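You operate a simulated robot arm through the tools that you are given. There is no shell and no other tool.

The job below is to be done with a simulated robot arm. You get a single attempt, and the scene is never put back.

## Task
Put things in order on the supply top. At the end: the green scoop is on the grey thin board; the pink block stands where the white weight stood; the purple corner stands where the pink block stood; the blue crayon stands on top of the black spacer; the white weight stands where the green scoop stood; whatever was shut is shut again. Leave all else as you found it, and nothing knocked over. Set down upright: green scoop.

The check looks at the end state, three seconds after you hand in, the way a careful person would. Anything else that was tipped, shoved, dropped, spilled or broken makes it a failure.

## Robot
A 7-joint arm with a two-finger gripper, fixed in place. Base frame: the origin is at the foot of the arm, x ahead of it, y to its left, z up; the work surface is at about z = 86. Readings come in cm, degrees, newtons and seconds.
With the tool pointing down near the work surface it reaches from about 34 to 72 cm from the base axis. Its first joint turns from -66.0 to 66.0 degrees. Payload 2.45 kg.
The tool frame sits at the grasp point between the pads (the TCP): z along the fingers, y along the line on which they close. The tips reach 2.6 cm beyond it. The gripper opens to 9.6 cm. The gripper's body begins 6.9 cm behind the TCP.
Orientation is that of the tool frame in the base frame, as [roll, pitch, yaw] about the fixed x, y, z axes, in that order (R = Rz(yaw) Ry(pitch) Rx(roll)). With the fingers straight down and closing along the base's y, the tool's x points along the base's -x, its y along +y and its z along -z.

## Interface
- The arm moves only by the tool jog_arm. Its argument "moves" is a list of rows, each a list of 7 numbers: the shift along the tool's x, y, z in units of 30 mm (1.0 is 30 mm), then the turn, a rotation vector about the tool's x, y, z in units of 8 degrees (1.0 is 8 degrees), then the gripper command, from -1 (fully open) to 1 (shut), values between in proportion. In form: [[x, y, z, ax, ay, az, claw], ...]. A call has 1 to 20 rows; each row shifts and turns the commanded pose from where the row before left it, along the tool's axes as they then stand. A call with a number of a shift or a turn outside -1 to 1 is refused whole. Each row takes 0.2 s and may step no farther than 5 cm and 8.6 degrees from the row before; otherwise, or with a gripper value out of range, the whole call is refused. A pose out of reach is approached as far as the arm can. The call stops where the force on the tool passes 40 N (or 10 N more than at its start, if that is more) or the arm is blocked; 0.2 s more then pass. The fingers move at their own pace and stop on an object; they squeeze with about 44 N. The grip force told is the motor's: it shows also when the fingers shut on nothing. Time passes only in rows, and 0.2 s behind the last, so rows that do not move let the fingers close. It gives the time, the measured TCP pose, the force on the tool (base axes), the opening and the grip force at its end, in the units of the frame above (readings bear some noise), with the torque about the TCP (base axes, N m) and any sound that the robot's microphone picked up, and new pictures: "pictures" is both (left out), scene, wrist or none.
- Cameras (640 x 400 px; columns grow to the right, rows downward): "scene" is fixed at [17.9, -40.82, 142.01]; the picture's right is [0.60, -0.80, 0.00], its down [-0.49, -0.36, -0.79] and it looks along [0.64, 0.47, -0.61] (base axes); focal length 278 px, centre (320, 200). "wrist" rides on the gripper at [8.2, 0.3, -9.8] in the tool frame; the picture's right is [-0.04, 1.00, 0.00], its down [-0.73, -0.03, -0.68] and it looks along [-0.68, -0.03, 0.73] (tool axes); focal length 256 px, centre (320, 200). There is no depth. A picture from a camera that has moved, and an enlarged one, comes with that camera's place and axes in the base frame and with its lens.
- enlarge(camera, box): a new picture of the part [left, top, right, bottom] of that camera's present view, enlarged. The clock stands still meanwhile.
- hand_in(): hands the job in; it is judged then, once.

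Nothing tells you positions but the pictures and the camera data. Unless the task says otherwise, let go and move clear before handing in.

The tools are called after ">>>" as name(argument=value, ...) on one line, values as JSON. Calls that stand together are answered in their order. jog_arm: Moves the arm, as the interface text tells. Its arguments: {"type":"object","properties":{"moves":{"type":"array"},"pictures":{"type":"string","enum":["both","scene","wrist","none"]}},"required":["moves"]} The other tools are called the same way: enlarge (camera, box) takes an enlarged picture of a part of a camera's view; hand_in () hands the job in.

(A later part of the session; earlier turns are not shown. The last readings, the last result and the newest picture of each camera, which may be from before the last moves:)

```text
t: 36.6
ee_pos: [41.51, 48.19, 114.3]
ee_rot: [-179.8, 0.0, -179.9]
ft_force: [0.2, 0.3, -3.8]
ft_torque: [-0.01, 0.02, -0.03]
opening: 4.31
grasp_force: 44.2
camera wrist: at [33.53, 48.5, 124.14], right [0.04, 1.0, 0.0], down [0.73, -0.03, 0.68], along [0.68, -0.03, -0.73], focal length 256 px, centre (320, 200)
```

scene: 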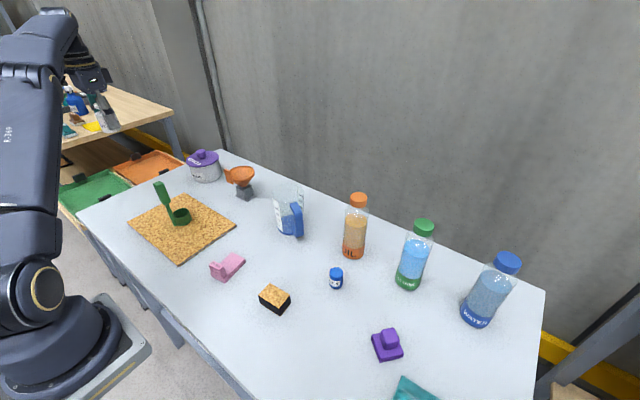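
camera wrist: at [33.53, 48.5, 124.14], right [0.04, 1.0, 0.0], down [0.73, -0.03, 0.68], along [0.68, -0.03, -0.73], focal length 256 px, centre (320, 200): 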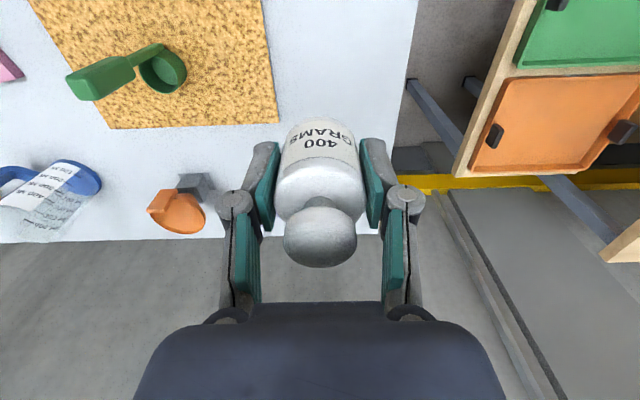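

I'm above the scoop's old spot. I'll correct the y by under a centimetre and lower to just above the table.

>>> jog_arm(moves=[[0, 0.27, 0.5, 0, 0, 0, 1], [-0.03, 0, 0.9, 0, 0, 0, 1], [0, 0, 0.9, 0, 0, 0, 1], [0, 0, 0.9, 0, 0, 0, 1], [0, 0, 0.9, 0, 0, 0, 1], [0, 0, 0.9, 0, 0, 0, 1], [0, 0, 0.9, 0, 0, 0, 1], [0, 0, 0.8, 0, 0, 0, 1], [0, 0, 0.6, 0, 0, 0, 1], [0, 0, 0.4, 0, 0, 0, 1], [0, 0, 0.2, 0, 0, 0, 1], [0, 0, 0, 0, 0, 0, 1]])

```text
t: 39.2
ee_pos: [41.71, 48.97, 90.59]
ee_rot: [180.0, 0.0, -179.9]
ft_force: [0.5, 0.3, -3.3]
ft_torque: [0.0, -0.04, 0.02]
opening: 4.32
grasp_force: 43.9
camera wrist: at [33.66, 49.34, 100.5], right [0.04, 1.0, 0.0], down [0.73, -0.03, 0.68], along [0.68, -0.03, -0.73], focal length 256 px, centre (320, 200)
```

scene: 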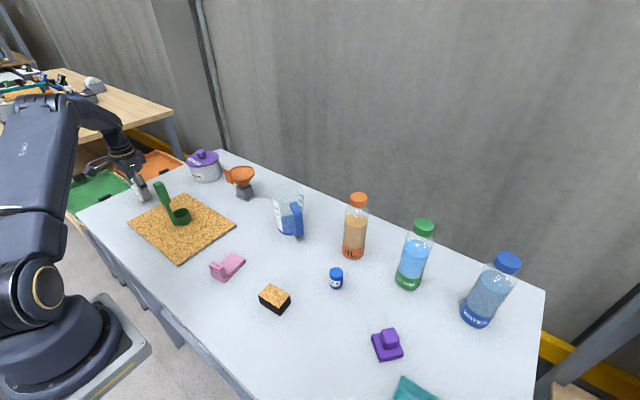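
wrist: 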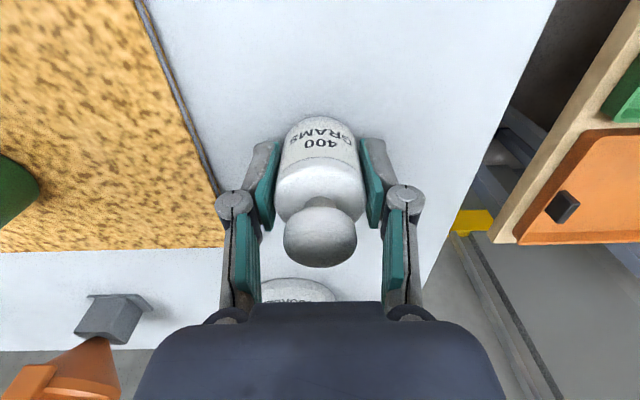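

>>> jog_arm(moves=[[0, 0, 0.1, 0, 0, 0, 1], [0, 0, 0.08, 0, 0, 0, 1], [0, 0, 0, 0, 0, 0, 1]], pictures="none")

>>> jog_arm(moves=[[0, 0, 0.05, 0, 0, 0, 1], [0, 0, 0, 0, 0, 0, 1]], pictures="none")

```text
t: 40.0
ee_pos: [41.66, 49.13, 90.05]
ee_rot: [-180.0, 0.0, 180.0]
ft_force: [-0.7, 0.5, -3.4]
ft_torque: [-0.01, 0.05, 0.02]
opening: 4.27
grasp_force: 43.8
```

```text
t: 40.6
ee_pos: [41.7, 48.99, 89.91]
ee_rot: [-180.0, 0.1, -180.0]
ft_force: [-0.1, 0.0, -3.9]
ft_torque: [-0.01, 0.01, 0.04]
opening: 4.32
grasp_force: 43.9
```

>>> jog_arm(moves=[[0, 0, 0.05, 0, 0, 0, 1], [0, 0, 0, 0, 0, 0, 1]], pictures="none")

>>> jog_arm(moves=[[0, 0, 0.04, 0, 0, 0, 1], [0, 0, 0, 0, 0, 0, 1]], pictures="none")

```text
t: 41.2
ee_pos: [41.76, 49.07, 89.79]
ee_rot: [180.0, -0.1, -179.9]
ft_force: [-0.3, 0.2, -3.4]
ft_torque: [-0.02, 0.03, 0.02]
opening: 4.32
grasp_force: 44.5
```

```text
t: 41.8
ee_pos: [41.81, 48.9, 89.59]
ee_rot: [180.0, -0.1, 179.9]
ft_force: [0.3, -1.0, -2.1]
ft_torque: [-0.03, -0.05, -0.01]
opening: 4.33
grasp_force: 43.8
```

>>> jog_arm(moves=[[0, 0, 0.02, 0, 0, 0, 1], [0, 0, 0, 0, 0, 0, 1]], pictures="none")

>>> jog_arm(moves=[[0, 0, 0, 0, 0, 0, 0.05], [0, 0, 0, 0, 0, 0, 0], [0, 0, 0, 0, 0, 0, -0.2], [0, 0, 0, 0, 0, 0, -0.4], [0, 0, 0, 0, 0, 0, -0.5], [0, 0, 0, 0, 0, 0, -0.5]])

```text
t: 42.4
ee_pos: [41.72, 49.13, 89.58]
ee_rot: [179.9, 0.1, -179.8]
ft_force: [-1.4, -2.1, 4.4]
ft_torque: [-0.2, -0.05, -0.06]
opening: 4.31
grasp_force: 44.2
```

```text
t: 43.8
ee_pos: [41.84, 49.12, 89.58]
ee_rot: [-180.0, 0.1, 180.0]
ft_force: [-0.7, 0.2, -0.7]
ft_torque: [0.0, -0.01, 0.01]
opening: 7.19
grasp_force: 0.1
camera wrist: at [33.65, 49.38, 99.48], right [0.04, 1.0, 0.0], down [0.73, -0.03, 0.68], along [0.68, -0.03, -0.73], focal length 256 px, centre (320, 200)
```

scene: 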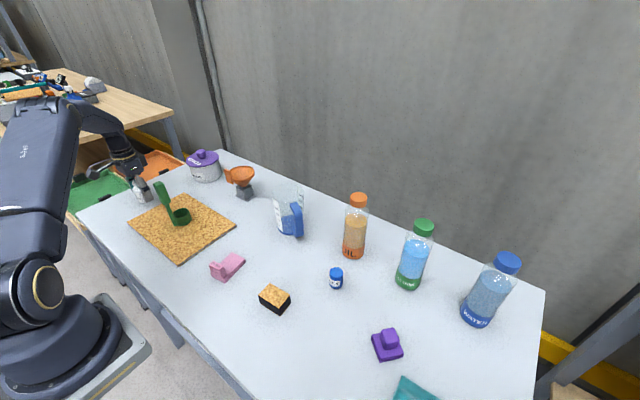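
wrist: 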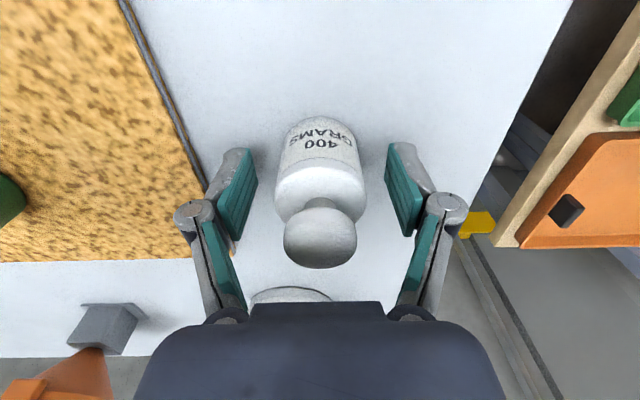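

The weight stands at about (41.7, 49). I'll rise clear and fly back toward the pink block.

>>> jog_arm(moves=[[0, 0, -0.3, 0, 0, 0, -0.5], [0, 0, -0.6, 0, 0, 0, -0.5], [0, 0, -0.9, 0, 0, 0, -0.5], [0, 0, -0.9, 0, 0, 0, -0.5], [0, 0, -0.9, 0, 0, 0, -0.7], [0, 0, -0.9, 0, 0, 0, -1], [0, 0, -0.9, 0, 0, 0, -1], [0, 0, -0.9, 0, 0, 0, -1], [0, 0, -0.9, 0, 0, 0, -1], [0, -0.3, -0.8, 0, 0, 0, -1], [0, -0.7, -0.3, 0, 0, 0, -1], [0.05, -0.95, 0, 0, 0, 0, -1], [0.05, -0.95, 0, 0, 0, 0, -1], [0.05, -0.95, 0, 0, 0, 0, -1], [0.05, -0.95, 0, 0, 0, 0, -1], [0.05, -0.95, 0, 0, 0, 0, -1], [0.05, -0.95, 0, 0, 0, 0, -1], [0.05, -0.95, 0, 0, 0, 0, -1]])

```text
t: 47.6
ee_pos: [40.72, 26.17, 114.42]
ee_rot: [180.0, 0.0, -179.9]
ft_force: [0.4, -0.9, -0.9]
ft_torque: [0.0, -0.02, 0.03]
opening: 9.59
grasp_force: 0.0
camera wrist: at [32.6, 26.42, 124.3], right [0.04, 1.0, 0.0], down [0.73, -0.03, 0.68], along [0.68, -0.03, -0.73], focal length 256 px, centre (320, 200)
```

scene: 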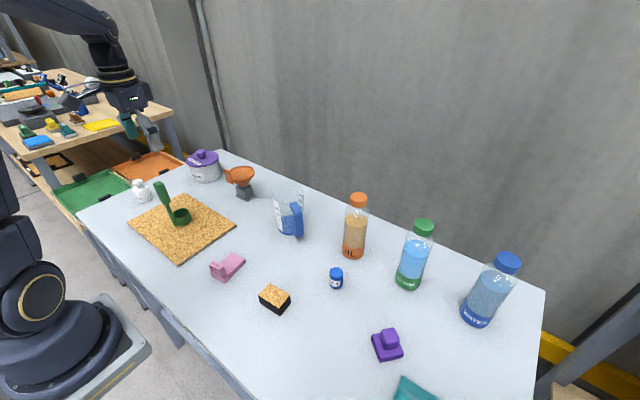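
wrist: 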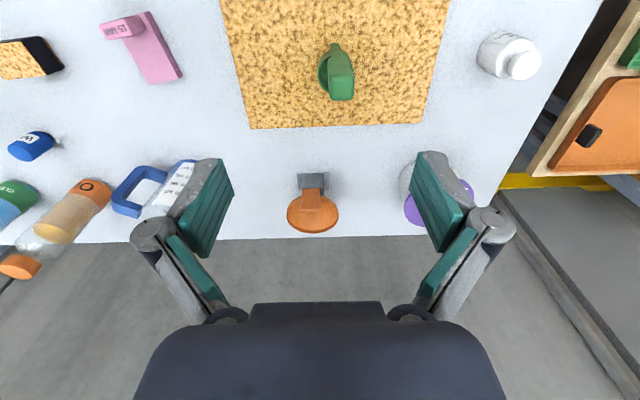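

Next I'll go above the pink block with the gripper turned about 8.4° to match its slab.

>>> jog_arm(moves=[[0.02, -0.82, 0, 0, 0, 0, -1], [0.02, -0.82, 0, 0, 0, 0, -1], [0.02, -0.82, 0, 0, 0, 0, -1], [0.02, -0.82, 0, 0, 0, 0, -1], [0.02, -0.82, 0, 0, 0, 0, -1], [0.02, -0.82, 0.6, 0, 0, 0, -1], [0.02, -0.82, 0.7, 0, 0, 0, -1], [0.02, -0.82, 0.7, 0, 0, 0, -1], [0.02, -0.82, 0.7, 0, 0, 0, -1], [0, 0, 0.6, 0, 0, -0.55, -1], [0, 0, 0, 0, 0, -0.5, -1], [0, 0, 0, 0, 0, 0, -1]])

>>> enlarge(camera="wrist", box=[240, 20, 400, 140])

```text
t: 50.2
ee_pos: [40.17, 3.9, 104.62]
ee_rot: [-180.0, 0.0, -171.4]
ft_force: [-0.2, -0.1, 0.3]
ft_torque: [0.0, 0.03, 0.01]
opening: 9.58
grasp_force: 0.0
camera wrist: at [32.19, 3.08, 114.42], right [-0.11, 0.99, 0.0], down [0.73, 0.08, 0.68], along [0.68, 0.07, -0.73], focal length 256 px, centre (320, 200)
```

scene: 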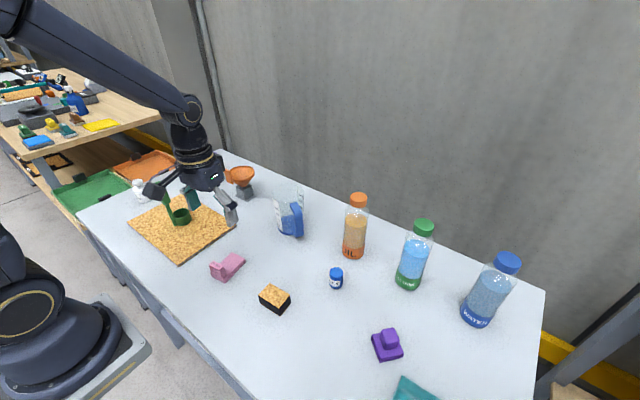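
wrist: 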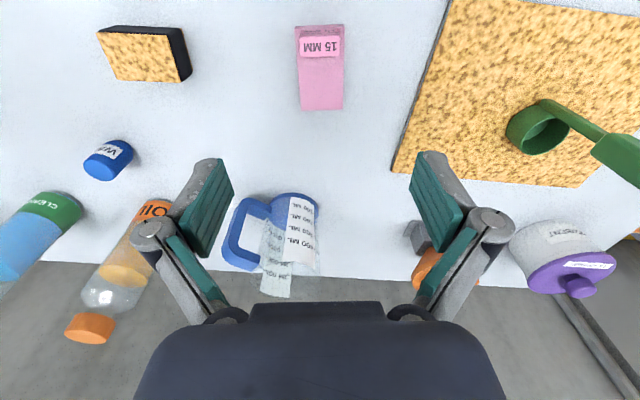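

```text
3.33 times, centred on (320, 80) of wrist
camera zoom: at [32.19, 3.08, 114.42], right [-0.11, 0.99, 0.0], down [0.73, 0.08, 0.68], along [0.68, 0.07, -0.73], focal length 853 px, centre (320, 600)
```

zoom: 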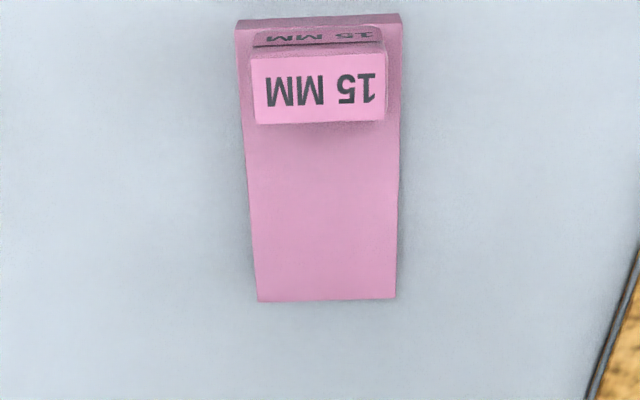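

The slab is lined up with the fingers, its centre at about (40.06, 4.05). I'll descend beside it.

>>> jog_arm(moves=[[0, 0.055, 0.8, 0, 0, 0, -1], [0, 0, 0.8, 0, 0, 0, -1], [0, 0, 0.8, 0, 0, 0, -1], [0, 0, 0.8, 0, 0, 0, -1], [0, 0, 0.8, 0, 0, 0, -1], [0, 0, 0.7, 0, 0, 0, -1], [0, 0, 0, 0, 0, 0, -1]])

```text
t: 51.8
ee_pos: [40.05, 4.21, 90.44]
ee_rot: [-179.9, 0.0, -171.7]
ft_force: [0.5, -0.5, 0.4]
ft_torque: [-0.02, 0.01, -0.03]
opening: 9.61
grasp_force: 0.1
camera wrist: at [31.99, 3.31, 100.3], right [-0.11, 0.99, 0.0], down [0.73, 0.08, 0.68], along [0.67, 0.07, -0.73], focal length 256 px, centre (320, 200)
```

scene: 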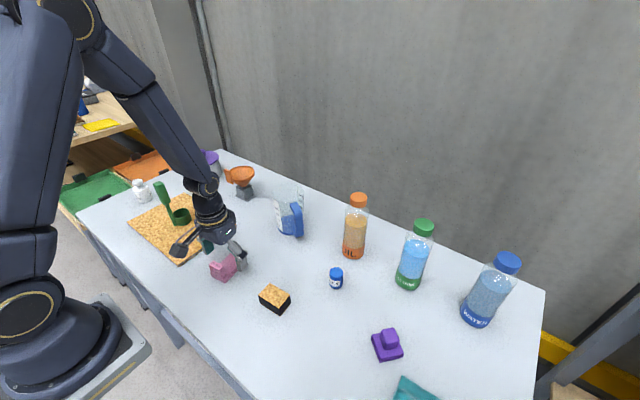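
wrist: 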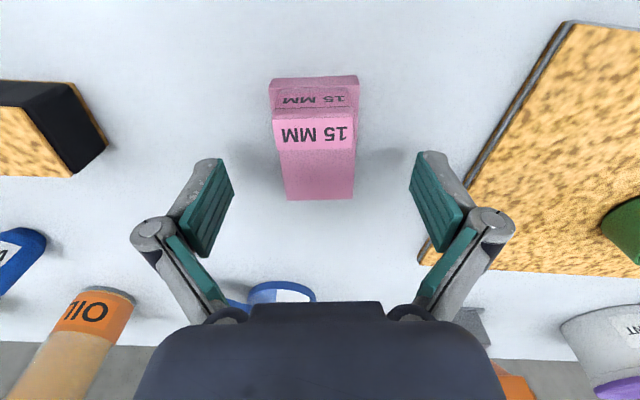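

>>> jog_arm(moves=[[0, 0, 0.28, 0, 0, 0, -1], [0, 0, 0.18, 0, 0, 0, -1], [0, 0, 0, 0, 0, 0, -1], [0, 0, 0, 0, 0, 0, 1], [0, 0, 0, 0, 0, 0, 1], [0, 0, 0, 0, 0, 0, 1], [0, 0, 0, 0, 0, 0, 1], [0, 0, 0, 0, 0, 0, 1], [0, 0, 0, 0, 0, 0, 1]])

```text
t: 53.8
ee_pos: [40.2, 4.17, 89.02]
ee_rot: [-180.0, -0.1, -171.6]
ft_force: [-0.4, 1.3, 4.2]
ft_torque: [0.02, -0.05, 0.07]
opening: 4.34
grasp_force: 43.9
camera wrist: at [32.11, 3.23, 99.0], right [-0.11, 0.99, 0.0], down [0.73, 0.08, 0.68], along [0.68, 0.07, -0.73], focal length 256 px, centre (320, 200)
```

scene: 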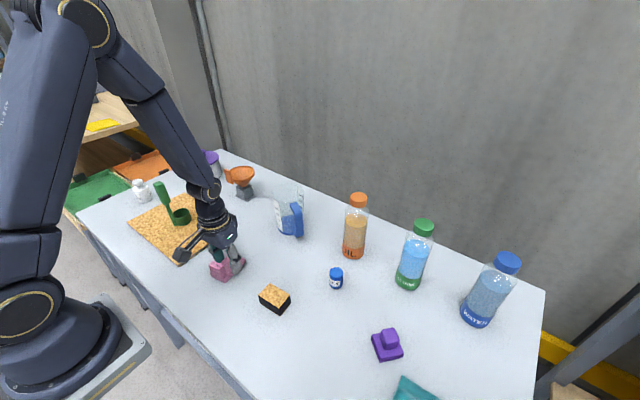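
wrist: 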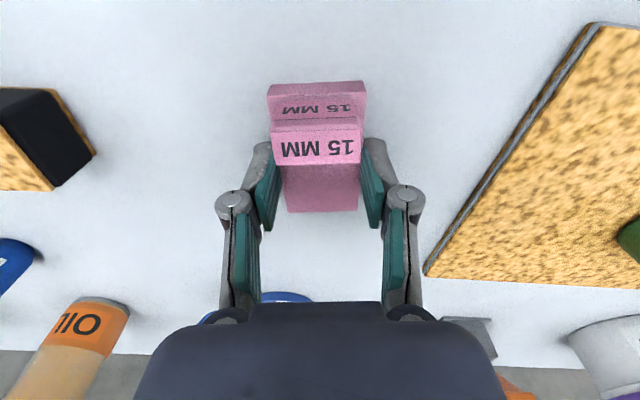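

The pink block is gripped at 4.34 cm. I'll lift it straight up and check.

>>> jog_arm(moves=[[0, 0, -0.15, 0, 0, 0, 1], [0, 0, -0.3, 0, 0, 0, 1], [0, 0, -0.5, 0, 0, 0, 1], [0, 0, -0.7, 0, 0, 0, 1], [0, 0, -0.8, 0, 0, 0, 1], [0, 0, -0.6, 0, 0, 0, 1], [0, 0, -0.3, 0, 0, 0, 1], [0, 0, 0, 0, 0, 0, 1]])

```text
t: 55.6
ee_pos: [40.09, 4.22, 99.27]
ee_rot: [-180.0, 0.0, -171.6]
ft_force: [0.2, 0.0, 0.1]
ft_torque: [-0.01, 0.04, -0.01]
opening: 4.34
grasp_force: 44.2
camera wrist: at [32.06, 3.37, 109.06], right [-0.11, 0.99, 0.0], down [0.73, 0.08, 0.68], along [0.68, 0.07, -0.73], focal length 256 px, centre (320, 200)
```

scene: 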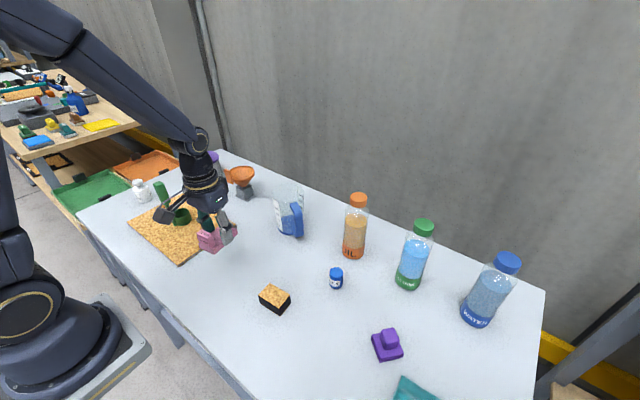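
wrist: 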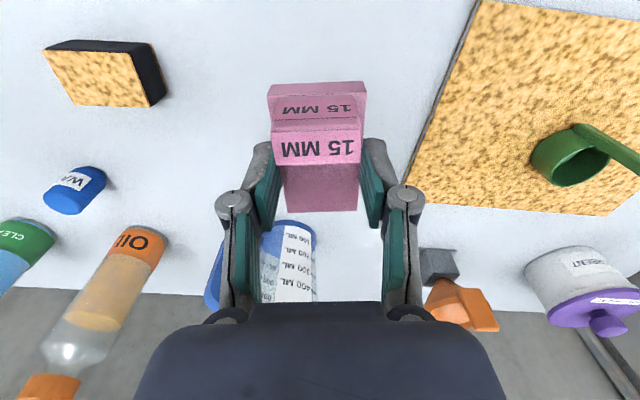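

The pink block is held level. I'll carry it to the weight's old place at about (38.2, -26).

>>> jog_arm(moves=[[0.1, -0.5, 0, 0, 0, 0, 1], [0.19, -0.85, 0, 0, 0, 0, 1], [0.2, -0.95, 0, 0, 0, 0, 1], [0.2, -0.95, 0, 0, 0, 0, 1], [0.2, -0.95, 0, 0, 0, 0, 1], [0.2, -0.95, 0, 0, 0, 0, 1], [0.2, -0.95, 0, 0, 0, 0, 1], [0.2, -0.95, 0, 0, 0, 0, 1], [0.2, -0.95, 0, 0, 0, 0, 1], [0.2, -0.9, 0, 0, 0, 0, 1], [0.15, -0.6, 0, 0, 0, 0, 1], [0.05, -0.32, 0, 0, 0, 0, 1], [0, 0, 0.5, 0, 0, 0, 1], [0, 0, 0.7, 0, 0, 0, 1], [0, 0, 0.7, 0, 0, 0, 1], [0, 0, 0.6, 0, 0, 0, 1], [0, 0, 0.4, 0, 0, 0, 1], [0, 0, 0, 0, 0, 0, 1]])

```text
t: 59.4
ee_pos: [38.31, -25.78, 90.46]
ee_rot: [180.0, 0.1, -171.5]
ft_force: [-0.7, 0.2, -0.1]
ft_torque: [0.02, 0.01, -0.01]
opening: 4.34
grasp_force: 44.2
camera wrist: at [30.29, -26.64, 100.31], right [-0.11, 0.99, 0.0], down [0.73, 0.08, 0.68], along [0.68, 0.07, -0.73], focal length 256 px, centre (320, 200)
```

scene: 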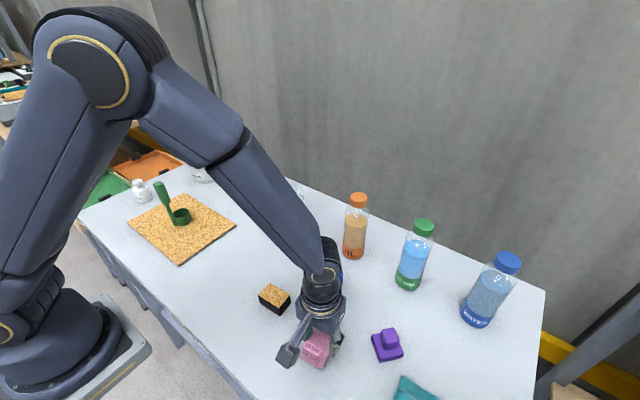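
wrist: 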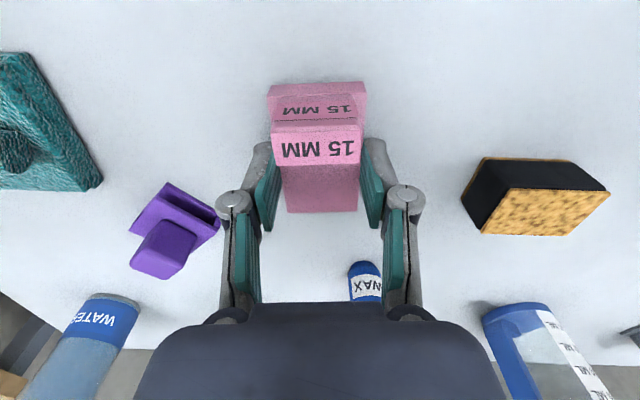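

>>> jog_arm(moves=[[0, 0, 0.15, 0, 0, 0, 1], [0, 0, 0.15, 0, 0, 0, 1], [0, 0, 0.1, 0, 0, 0, 1], [0, 0, 0, 0, 0, 0, 1]], pictures="none")

>>> jog_arm(moves=[[0, 0, 0.05, 0, 0, 0, 1], [0, 0, 0, 0, 0, 0, 1]], pictures="none")

```text
t: 60.4
ee_pos: [38.46, -25.79, 89.09]
ee_rot: [180.0, 0.0, -171.6]
ft_force: [-0.6, 0.4, 0.3]
ft_torque: [0.01, 0.01, -0.01]
opening: 4.36
grasp_force: 43.7
```

```text
t: 61.0
ee_pos: [38.37, -25.91, 89.13]
ee_rot: [-180.0, 0.0, -171.5]
ft_force: [-1.7, 3.0, 14.9]
ft_torque: [0.12, 0.05, -0.02]
opening: 4.35
grasp_force: 44.0
```

It has touched down. I'll ease off slightly and open, watching the block.

>>> jog_arm(moves=[[0, 0, -0.03, 0, 0, 0, 1], [0, 0, 0, 0, 0, 0, 0.05], [0, 0, 0, 0, 0, 0, -0.1], [0, 0, 0, 0, 0, 0, -0.4], [0, 0, 0, 0, 0, 0, -0.7], [0, 0, 0, 0, 0, 0, -0.7], [0, 0, 0, 0, 0, 0, -0.7]])

```text
t: 62.6
ee_pos: [38.32, -25.85, 89.19]
ee_rot: [180.0, 0.1, -171.6]
ft_force: [-0.8, -0.1, -0.5]
ft_torque: [-0.01, -0.01, 0.04]
opening: 8.16
grasp_force: 0.1
camera wrist: at [30.28, -26.74, 99.03], right [-0.11, 0.99, 0.0], down [0.73, 0.08, 0.68], along [0.68, 0.07, -0.73], focal length 256 px, centre (320, 200)
```

scene: 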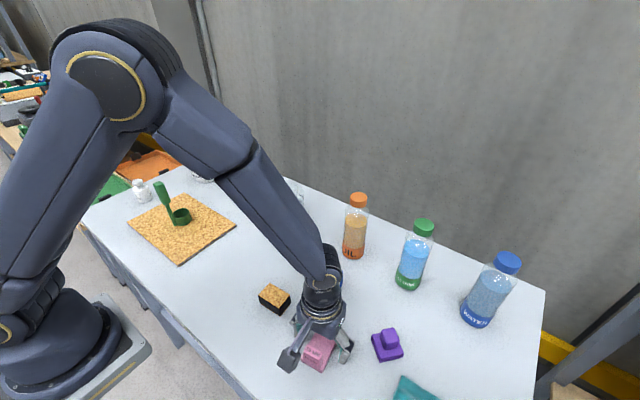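
wrist: 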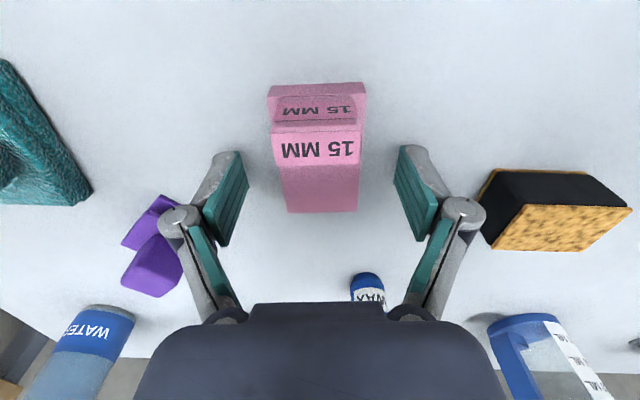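

The pink block sits where the weight was. I'll rise clear and move to look at the purple corner.

>>> jog_arm(moves=[[0, 0, -0.3, 0, 0, 0, -0.7], [0, 0, -0.6, 0, 0, 0, -0.7], [0, 0, -0.9, 0, 0, 0, -1], [0, 0, -0.9, 0, 0, 0, -1], [0, 0, -0.9, 0, 0, 0, -1], [0, 0, -0.9, 0, 0, 0.5, -1], [0, 0, -0.7, 0, 0, 0.55, -1], [-0.475, -0.85, 0, 0, 0, 0, -1], [-0.475, -0.85, 0, 0, 0, 0, -1], [-0.475, -0.85, 0, 0, 0, 0, -1], [-0.475, -0.85, 0, 0, 0, 0, -1], [0, 0, 0, 0, 0, 0, -1]])

>>> enlarge(camera="wrist", box=[240, 20, 400, 140])

>>> enlarge(camera="scene", box=[250, 260, 410, 380])

```text
t: 65.2
ee_pos: [44.02, -36.2, 104.88]
ee_rot: [180.0, 0.0, -179.9]
ft_force: [-0.3, -0.1, -0.2]
ft_torque: [-0.01, -0.03, -0.02]
opening: 9.62
grasp_force: 0.3
camera wrist: at [35.89, -35.9, 114.72], right [0.04, 1.0, 0.0], down [0.73, -0.03, 0.68], along [0.68, -0.03, -0.73], focal length 256 px, centre (320, 200)
```

scene: 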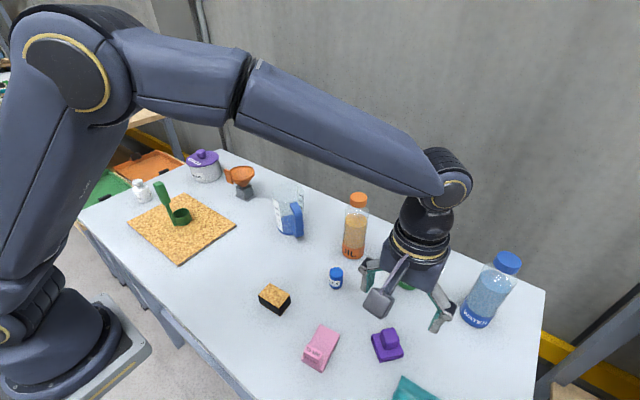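
wrist: 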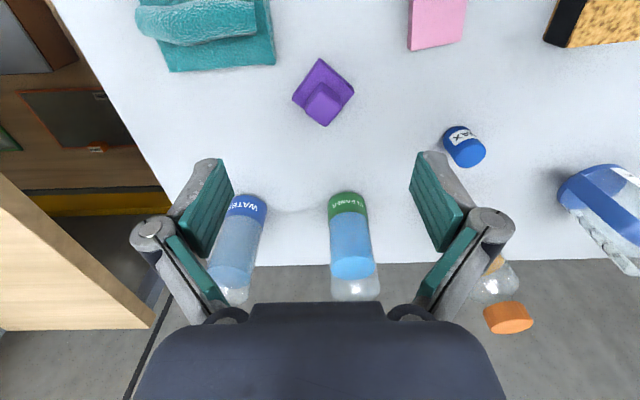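

```text
3.33 times, centred on (320, 80) of wrist
camera zoom: at [35.89, -35.9, 114.72], right [0.04, 1.0, 0.0], down [0.73, -0.03, 0.68], along [0.68, -0.03, -0.73], focal length 853 px, centre (320, 600)
```

zoom: 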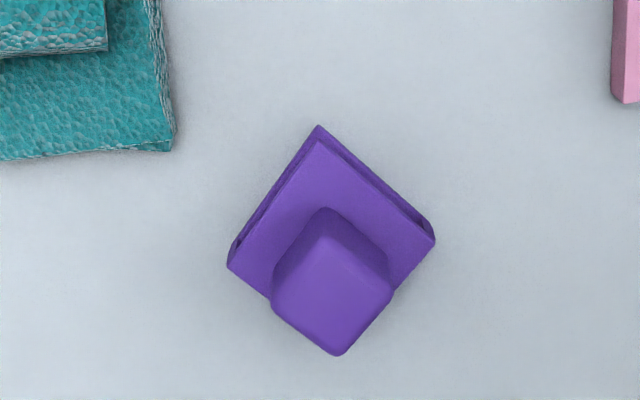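

```text
3.33 times, centred on (330, 320) of scene
camera zoom: at [17.9, -40.82, 142.01], right [0.6, -0.8, 0.0], down [-0.49, -0.36, -0.79], along [0.64, 0.47, -0.61], focal length 926 px, centre (287, -200)
```

zoom: 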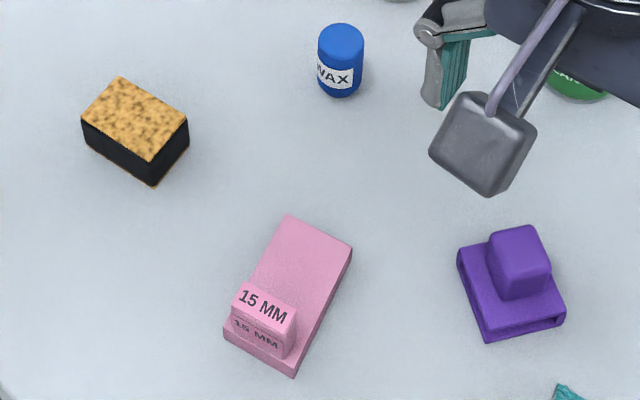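

The purple corner is a plate about 4.5 cm square turned about 49°, centred near (46.1, -36), 2 cm high with a knob on top to about z = 91.4. I'll turn the gripper to match the knob's faces and look again.

>>> jog_arm(moves=[[-0.7, 0.07, 0, 0, 0, 0, -1], [0, 0, 0, 0, 0, 0.86, -1], [0, 0, 0, 0, 0, 0.86, -1], [0, 0, 0, 0, 0, 0.86, -1], [0, 0, 0, 0, 0, 0.86, -1], [0, 0, 0, 0, 0, 0.86, -1], [0, 0, 0, 0, 0, 0.82, -1], [0, 0, 0.5, 0, 0, 0, -1], [0, 0, 0, 0, 0, 0, -1]])

>>> enlarge(camera="wrist", box=[240, 20, 400, 140])

```text
t: 67.2
ee_pos: [46.12, -35.8, 103.14]
ee_rot: [180.0, 0.0, 139.0]
ft_force: [0.8, 0.0, 0.5]
ft_torque: [-0.01, -0.01, 0.02]
opening: 9.57
grasp_force: 0.0
camera wrist: at [40.17, -30.29, 113.1], right [0.69, 0.73, 0.0], down [0.53, -0.5, 0.68], along [0.49, -0.47, -0.73], focal length 256 px, centre (320, 200)
```

scene: 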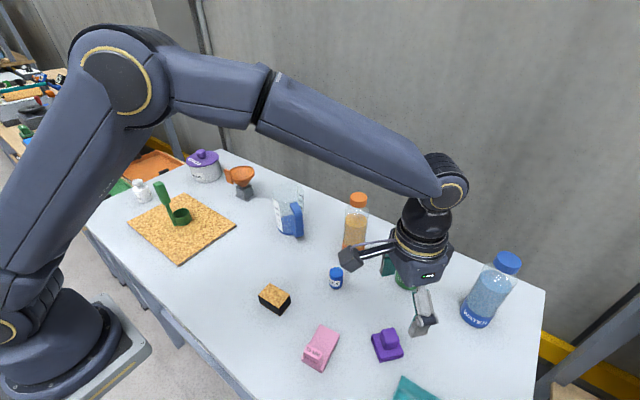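
wrist: 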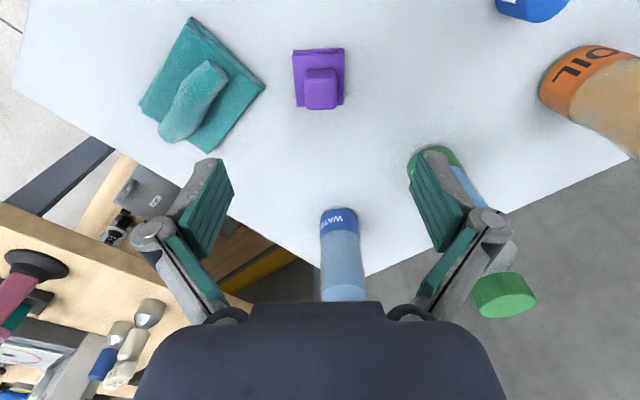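

```text
3.33 times, centred on (320, 80) of wrist
camera zoom: at [40.17, -30.29, 113.1], right [0.69, 0.73, 0.0], down [0.53, -0.5, 0.68], along [0.49, -0.47, -0.73], focal length 853 px, centre (320, 600)
```

zoom: 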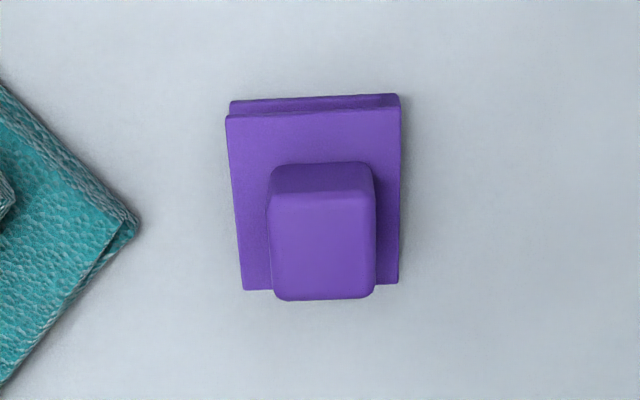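

The knob's faces are lined up with the fingers. The teal cloth's corner is close to where the left finger would come down fully open, so I'll narrow the opening to about 5.6 cm before descending onto the knob.

>>> jog_arm(moves=[[-0.045, -0.05, 0, 0, 0, 0, -0.17], [0, 0, 0, 0, 0, 0, -0.17], [0, 0, 0.4, 0, 0, 0, -0.17], [0, 0, 0.8, 0, 0, 0, -0.17], [0, 0, 0.8, 0, 0, 0, -0.17], [0, 0, 0.8, 0, 0, 0, -0.17], [0, 0, 0.5, 0, 0, 0, -0.17], [0, 0, 0, 0, 0, 0, -0.17]])

>>> enlarge(camera="wrist", box=[220, 60, 420, 220])

```text
t: 69.0
ee_pos: [45.93, -36.11, 93.27]
ee_rot: [180.0, -0.1, 139.1]
ft_force: [-0.9, -0.4, 0.9]
ft_torque: [0.0, 0.03, 0.03]
opening: 5.63
grasp_force: 0.1
camera wrist: at [40.14, -30.46, 103.23], right [0.68, 0.73, 0.0], down [0.54, -0.5, 0.68], along [0.49, -0.46, -0.73], focal length 256 px, centre (320, 200)
```

scene: 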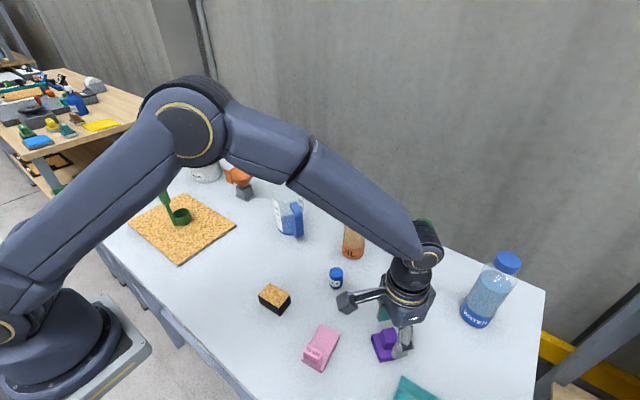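
wrist: 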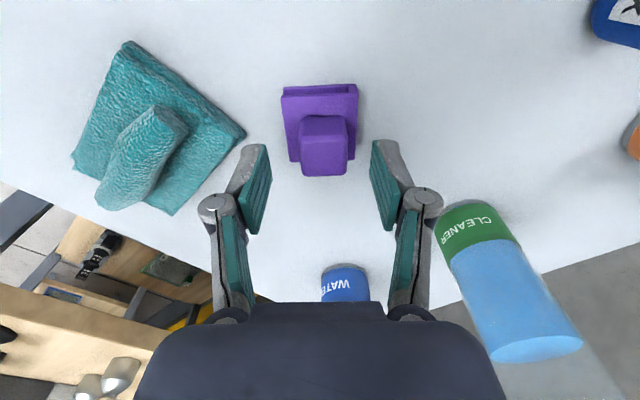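

```text
2.50 times, centred on (320, 140) of wrist
camera zoom: at [40.14, -30.46, 103.23], right [0.68, 0.73, 0.0], down [0.54, -0.5, 0.68], along [0.49, -0.46, -0.73], focal length 640 px, centre (320, 350)
```

zoom: 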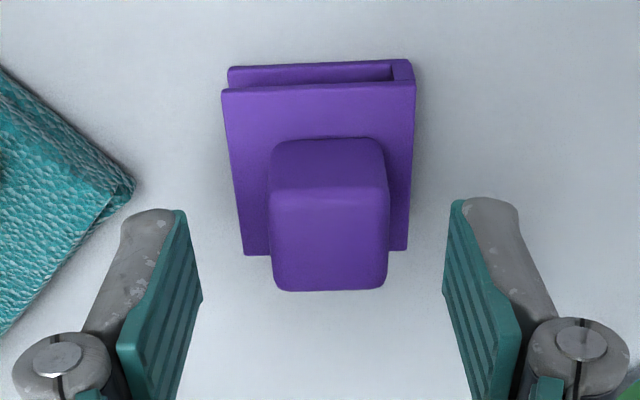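

>>> jog_arm(moves=[[0, 0.06, 0.3, 0, 0, 0, -0.17], [0, 0, 0.3, 0, 0, 0, -0.17], [0, 0, 0.17, 0, 0, 0, -0.17], [0, 0, 0, 0, 0, 0, -0.17]])

>>> enlarge(camera="wrist", box=[220, 60, 420, 220])

```text
t: 70.0
ee_pos: [46.23, -35.9, 90.99]
ee_rot: [-180.0, 0.0, 139.1]
ft_force: [0.2, 0.5, 0.0]
ft_torque: [-0.01, 0.01, 0.01]
opening: 5.62
grasp_force: 0.1
camera wrist: at [40.35, -30.36, 100.91], right [0.68, 0.73, 0.0], down [0.53, -0.5, 0.68], along [0.5, -0.46, -0.73], focal length 256 px, centre (320, 200)
```

scene: 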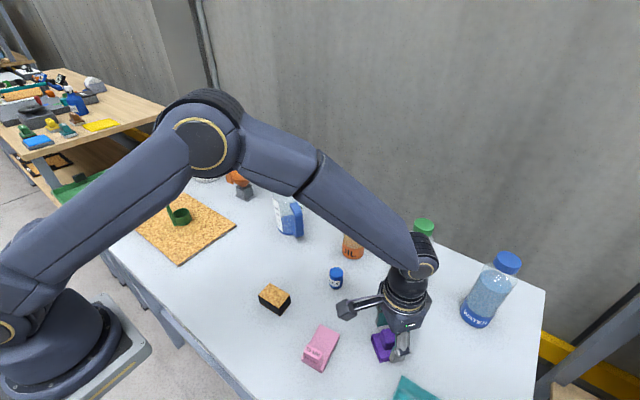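
wrist: 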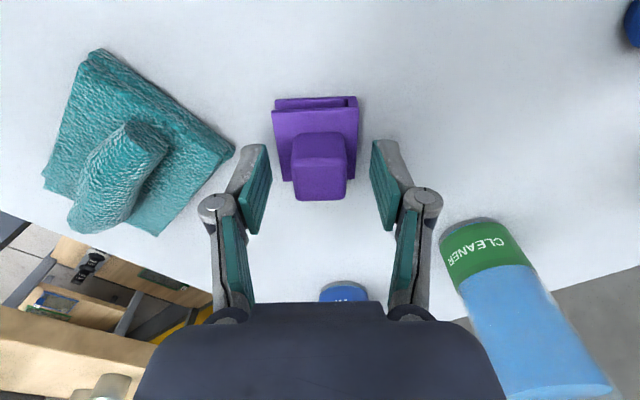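

```text
2.50 times, centred on (320, 140) of wrist
camera zoom: at [40.35, -30.36, 100.91], right [0.68, 0.73, 0.0], down [0.53, -0.5, 0.68], along [0.5, -0.46, -0.73], focal length 640 px, centre (320, 350)
```

zoom: 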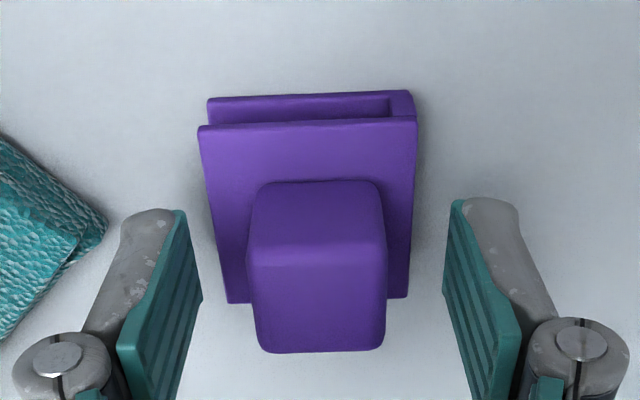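

The knob is centred between the pads. I'll close.

>>> jog_arm(moves=[[0, 0, 0, 0, 0, 0, 0.2], [0, 0, 0, 0, 0, 0, 0.5], [0, 0, 0, 0, 0, 0, 1], [0, 0, 0, 0, 0, 0, 1], [0, 0, 0, 0, 0, 0, 1], [0, 0, 0, 0, 0, 0, 1]])

>>> enlarge(camera="wrist", box=[220, 60, 420, 220])

```text
t: 71.4
ee_pos: [46.17, -35.99, 91.17]
ee_rot: [-180.0, 0.0, 139.1]
ft_force: [-0.1, -0.3, -0.6]
ft_torque: [0.01, 0.01, -0.02]
opening: 2.68
grasp_force: 44.2
camera wrist: at [40.35, -30.35, 100.92], right [0.68, 0.73, 0.0], down [0.54, -0.5, 0.68], along [0.49, -0.46, -0.73], focal length 256 px, centre (320, 200)
```

scene: 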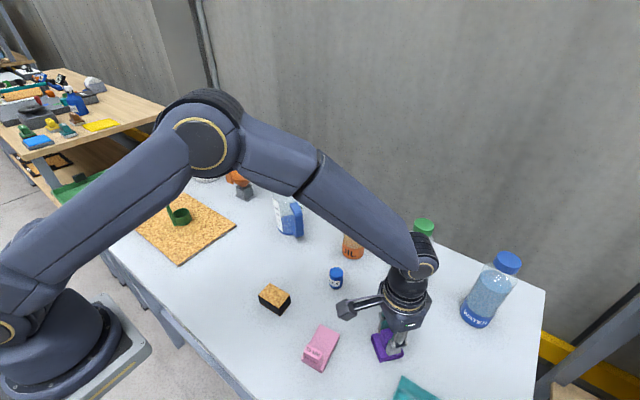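
wrist: 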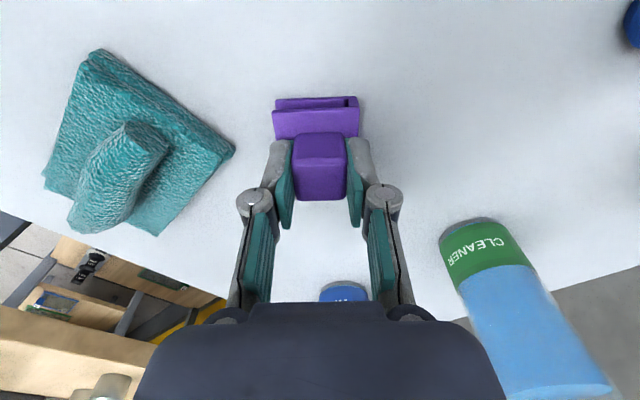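

```text
2.50 times, centred on (320, 140) of wrist
camera zoom: at [40.35, -30.35, 100.92], right [0.68, 0.73, 0.0], down [0.54, -0.5, 0.68], along [0.49, -0.46, -0.73], focal length 640 px, centre (320, 350)
```

zoom: 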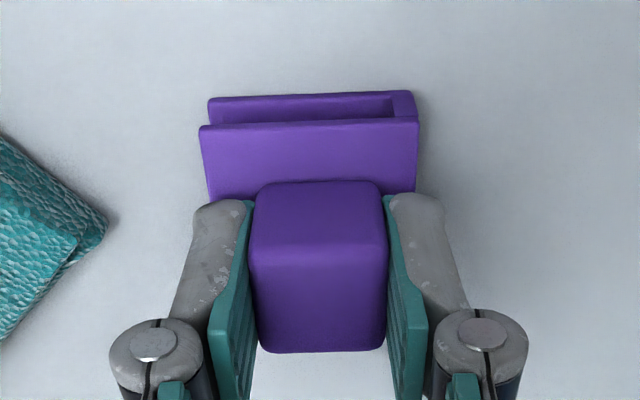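

It's gripped at 2.68 cm. I'll lift it straight up and carry it to the pink block's old place at about (40.06, 4.05).

>>> jog_arm(moves=[[0, 0, -0.15, 0, 0, 0, 1], [0, 0, -0.4, 0, 0, 0, 1], [0, 0, -0.7, 0, 0, 0, 1], [0, 0, -0.9, 0, 0, 0, 1], [0, 0, -0.9, 0, 0, 0, 1], [0, 0, -0.6, 0, 0, 0, 1], [0, 0, -0.3, 0, 0, 0, 1], [0, 0, 0, 0, 0, 0, 1]])

```text
t: 73.2
ee_pos: [46.36, -35.95, 102.89]
ee_rot: [-180.0, 0.0, 139.1]
ft_force: [0.0, -0.9, -0.9]
ft_torque: [-0.02, -0.02, 0.0]
opening: 2.63
grasp_force: 43.7
camera wrist: at [40.41, -30.37, 112.77], right [0.68, 0.73, 0.0], down [0.54, -0.5, 0.68], along [0.5, -0.47, -0.73], focal length 256 px, centre (320, 200)
```

scene: 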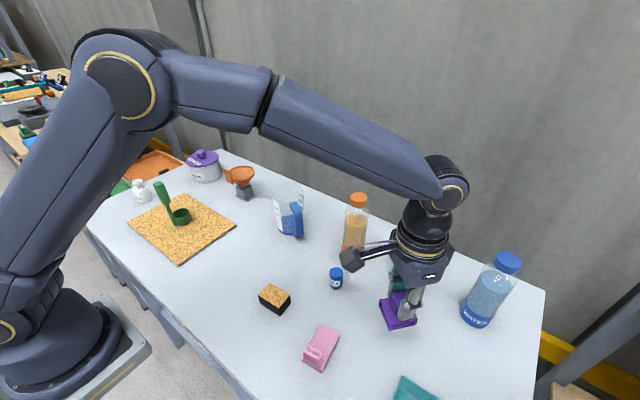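
wrist: 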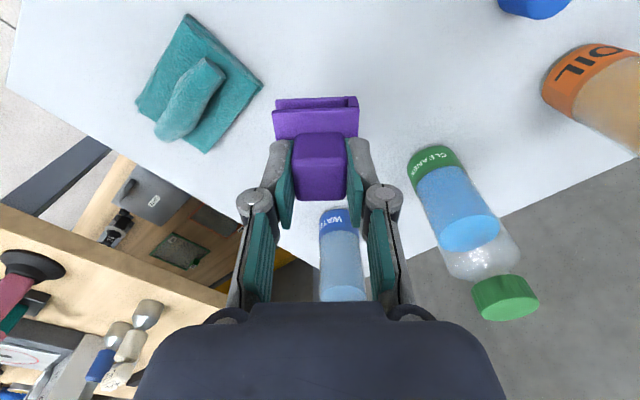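

>>> jog_arm(moves=[[0.3675, 0.3115, 0, 0, 0, 0, 1], [0.6615, 0.5607, 0, 0, 0, 0, 1], [0.735, 0.623, 0, 0, 0, 0, 1], [0.735, 0.623, 0, 0, 0, 0, 1], [0.735, 0.623, 0, 0, 0, 0, 1], [0.735, 0.623, 0, 0, 0, 0, 1], [0.735, 0.623, 0, 0, 0, 0, 1], [0.735, 0.623, 0, 0, 0, 0, 1], [0.735, 0.623, 0, 0, 0, 0, 1], [0.735, 0.623, 0, 0, 0, 0, 1], [0.735, 0.623, 0, 0, 0, 0, 1], [0.735, 0.623, 0, 0, 0, 0, 1], [0.735, 0.623, 0, 0, 0, 0, 1], [0.6615, 0.5607, 0, 0, 0, 0, 1], [0.5145, 0.4361, 0, 0, 0, 0, 1], [0, 0, 0, 0, 0, 0, 1]])

```text
t: 76.6
ee_pos: [39.94, 4.22, 102.87]
ee_rot: [179.9, 0.0, 139.1]
ft_force: [-0.2, 0.2, -0.9]
ft_torque: [-0.01, -0.03, 0.02]
opening: 2.67
grasp_force: 44.5
camera wrist: at [34.03, 9.81, 112.72], right [0.68, 0.73, 0.0], down [0.54, -0.5, 0.68], along [0.49, -0.47, -0.73], focal length 256 px, centre (320, 200)
```

scene: 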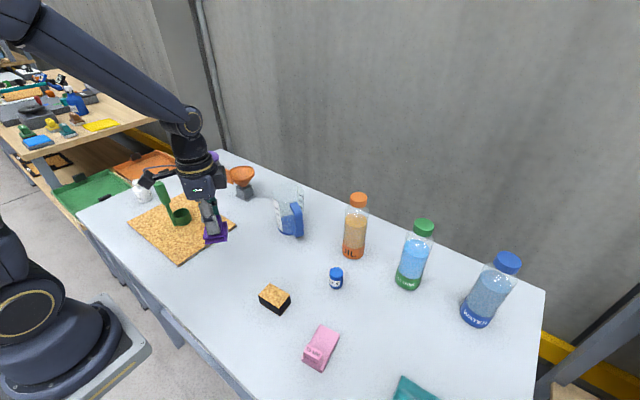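
wrist: 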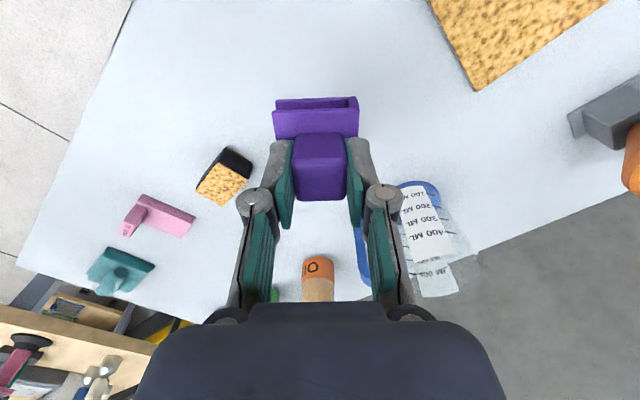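

>>> jog_arm(moves=[[-0.04, -0.02, 0.5, 0, 0, 0, 1], [0, 0, 0.8, 0, 0, 0, 1], [0, 0, 0.8, 0, 0, 0, 1], [0, 0, 0.7, 0, 0, 0, 1], [0, 0, 0.5, 0, 0, 0, 1], [0, 0, 0.25, 0, 0, 0, 1], [0, 0, 0, 0, 0, 0, 1]])

```text
t: 78.2
ee_pos: [40.1, 3.84, 92.28]
ee_rot: [-180.0, 0.0, 139.1]
ft_force: [0.2, -0.8, 0.0]
ft_torque: [-0.03, 0.03, -0.01]
opening: 2.65
grasp_force: 43.8
camera wrist: at [34.14, 9.44, 102.16], right [0.68, 0.73, 0.0], down [0.54, -0.5, 0.68], along [0.49, -0.47, -0.73], focal length 256 px, centre (320, 200)
```

scene: 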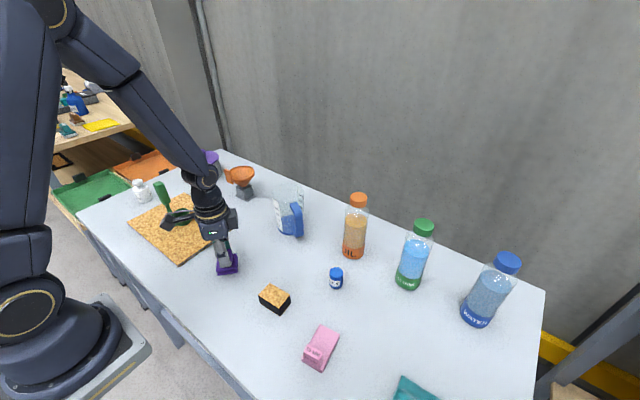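
wrist: 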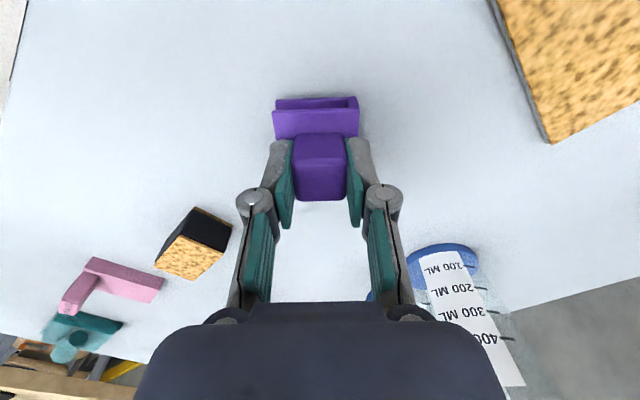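

>>> jog_arm(moves=[[0.02, 0.02, 0.15, 0, 0, 0, 1], [0, 0, 0.12, 0, 0, 0, 1], [0, 0, 0.05, 0, 0, 0, 1], [0, 0, 0, 0, 0, 0, 1]], pictures="none")

>>> jog_arm(moves=[[0, 0, 0.05, 0, 0, 0, 1], [0, 0, 0, 0, 0, 0, 1]], pictures="none")

```text
t: 79.2
ee_pos: [39.97, 4.03, 91.25]
ee_rot: [-180.0, -0.1, 139.1]
ft_force: [0.6, 0.1, 0.1]
ft_torque: [0.0, 0.01, 0.01]
opening: 2.67
grasp_force: 44.1
```

```text
t: 79.8
ee_pos: [40.08, 3.98, 91.26]
ee_rot: [-179.9, 0.0, 139.1]
ft_force: [0.0, 0.2, -0.6]
ft_torque: [0.0, -0.02, -0.01]
opening: 2.69
grasp_force: 44.1
```

>>> jog_arm(moves=[[0, 0, 0.05, 0, 0, 0, 1], [0, 0, 0, 0, 0, 0, 1]], pictures="none")

>>> jog_arm(moves=[[0, 0, 0.03, 0, 0, 0, 1], [0, 0, 0, 0, 0, 0, 1]], pictures="none")

```text
t: 80.4
ee_pos: [40.05, 4.04, 90.99]
ee_rot: [-180.0, 0.0, 139.1]
ft_force: [-2.7, -0.9, 17.0]
ft_torque: [-0.07, 0.16, 0.01]
opening: 2.67
grasp_force: 44.1
```

```text
t: 81.0
ee_pos: [40.01, 4.15, 91.1]
ee_rot: [179.9, 0.0, 139.0]
ft_force: [-3.8, 3.2, 34.3]
ft_torque: [0.15, 0.19, 0.01]
opening: 2.65
grasp_force: 44.1
```

It has landed. I'll ease off the pressure and open slowly.

>>> jog_arm(moves=[[0, 0, -0.05, 0, 0, 0, 1], [0, 0, 0, 0, 0, 0, 1], [0, 0, 0, 0, 0, 0, 0.4], [0, 0, 0, 0, 0, 0, 0.2], [0, 0, 0, 0, 0, 0, -0.1], [0, 0, 0, 0, 0, 0, -0.17], [0, 0, 0, 0, 0, 0, -0.17]])

```text
t: 82.6
ee_pos: [40.01, 4.09, 91.14]
ee_rot: [-179.9, 0.0, 139.1]
ft_force: [-0.3, -0.1, 0.4]
ft_torque: [-0.02, -0.01, -0.04]
opening: 5.61
grasp_force: 0.0
camera wrist: at [34.16, 9.57, 100.93], right [0.68, 0.73, 0.0], down [0.54, -0.5, 0.68], along [0.49, -0.46, -0.73], focal length 256 px, centre (320, 200)
```

scene: 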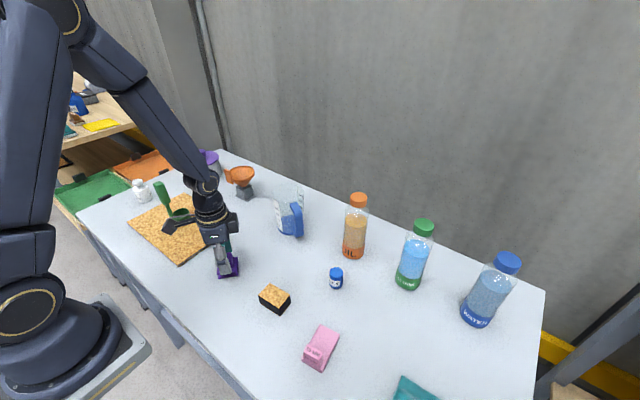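
wrist: 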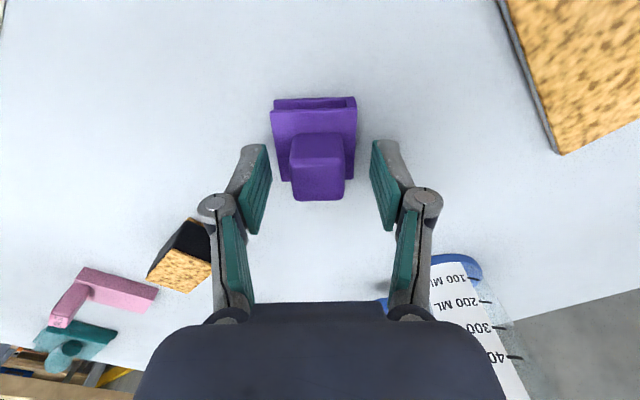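

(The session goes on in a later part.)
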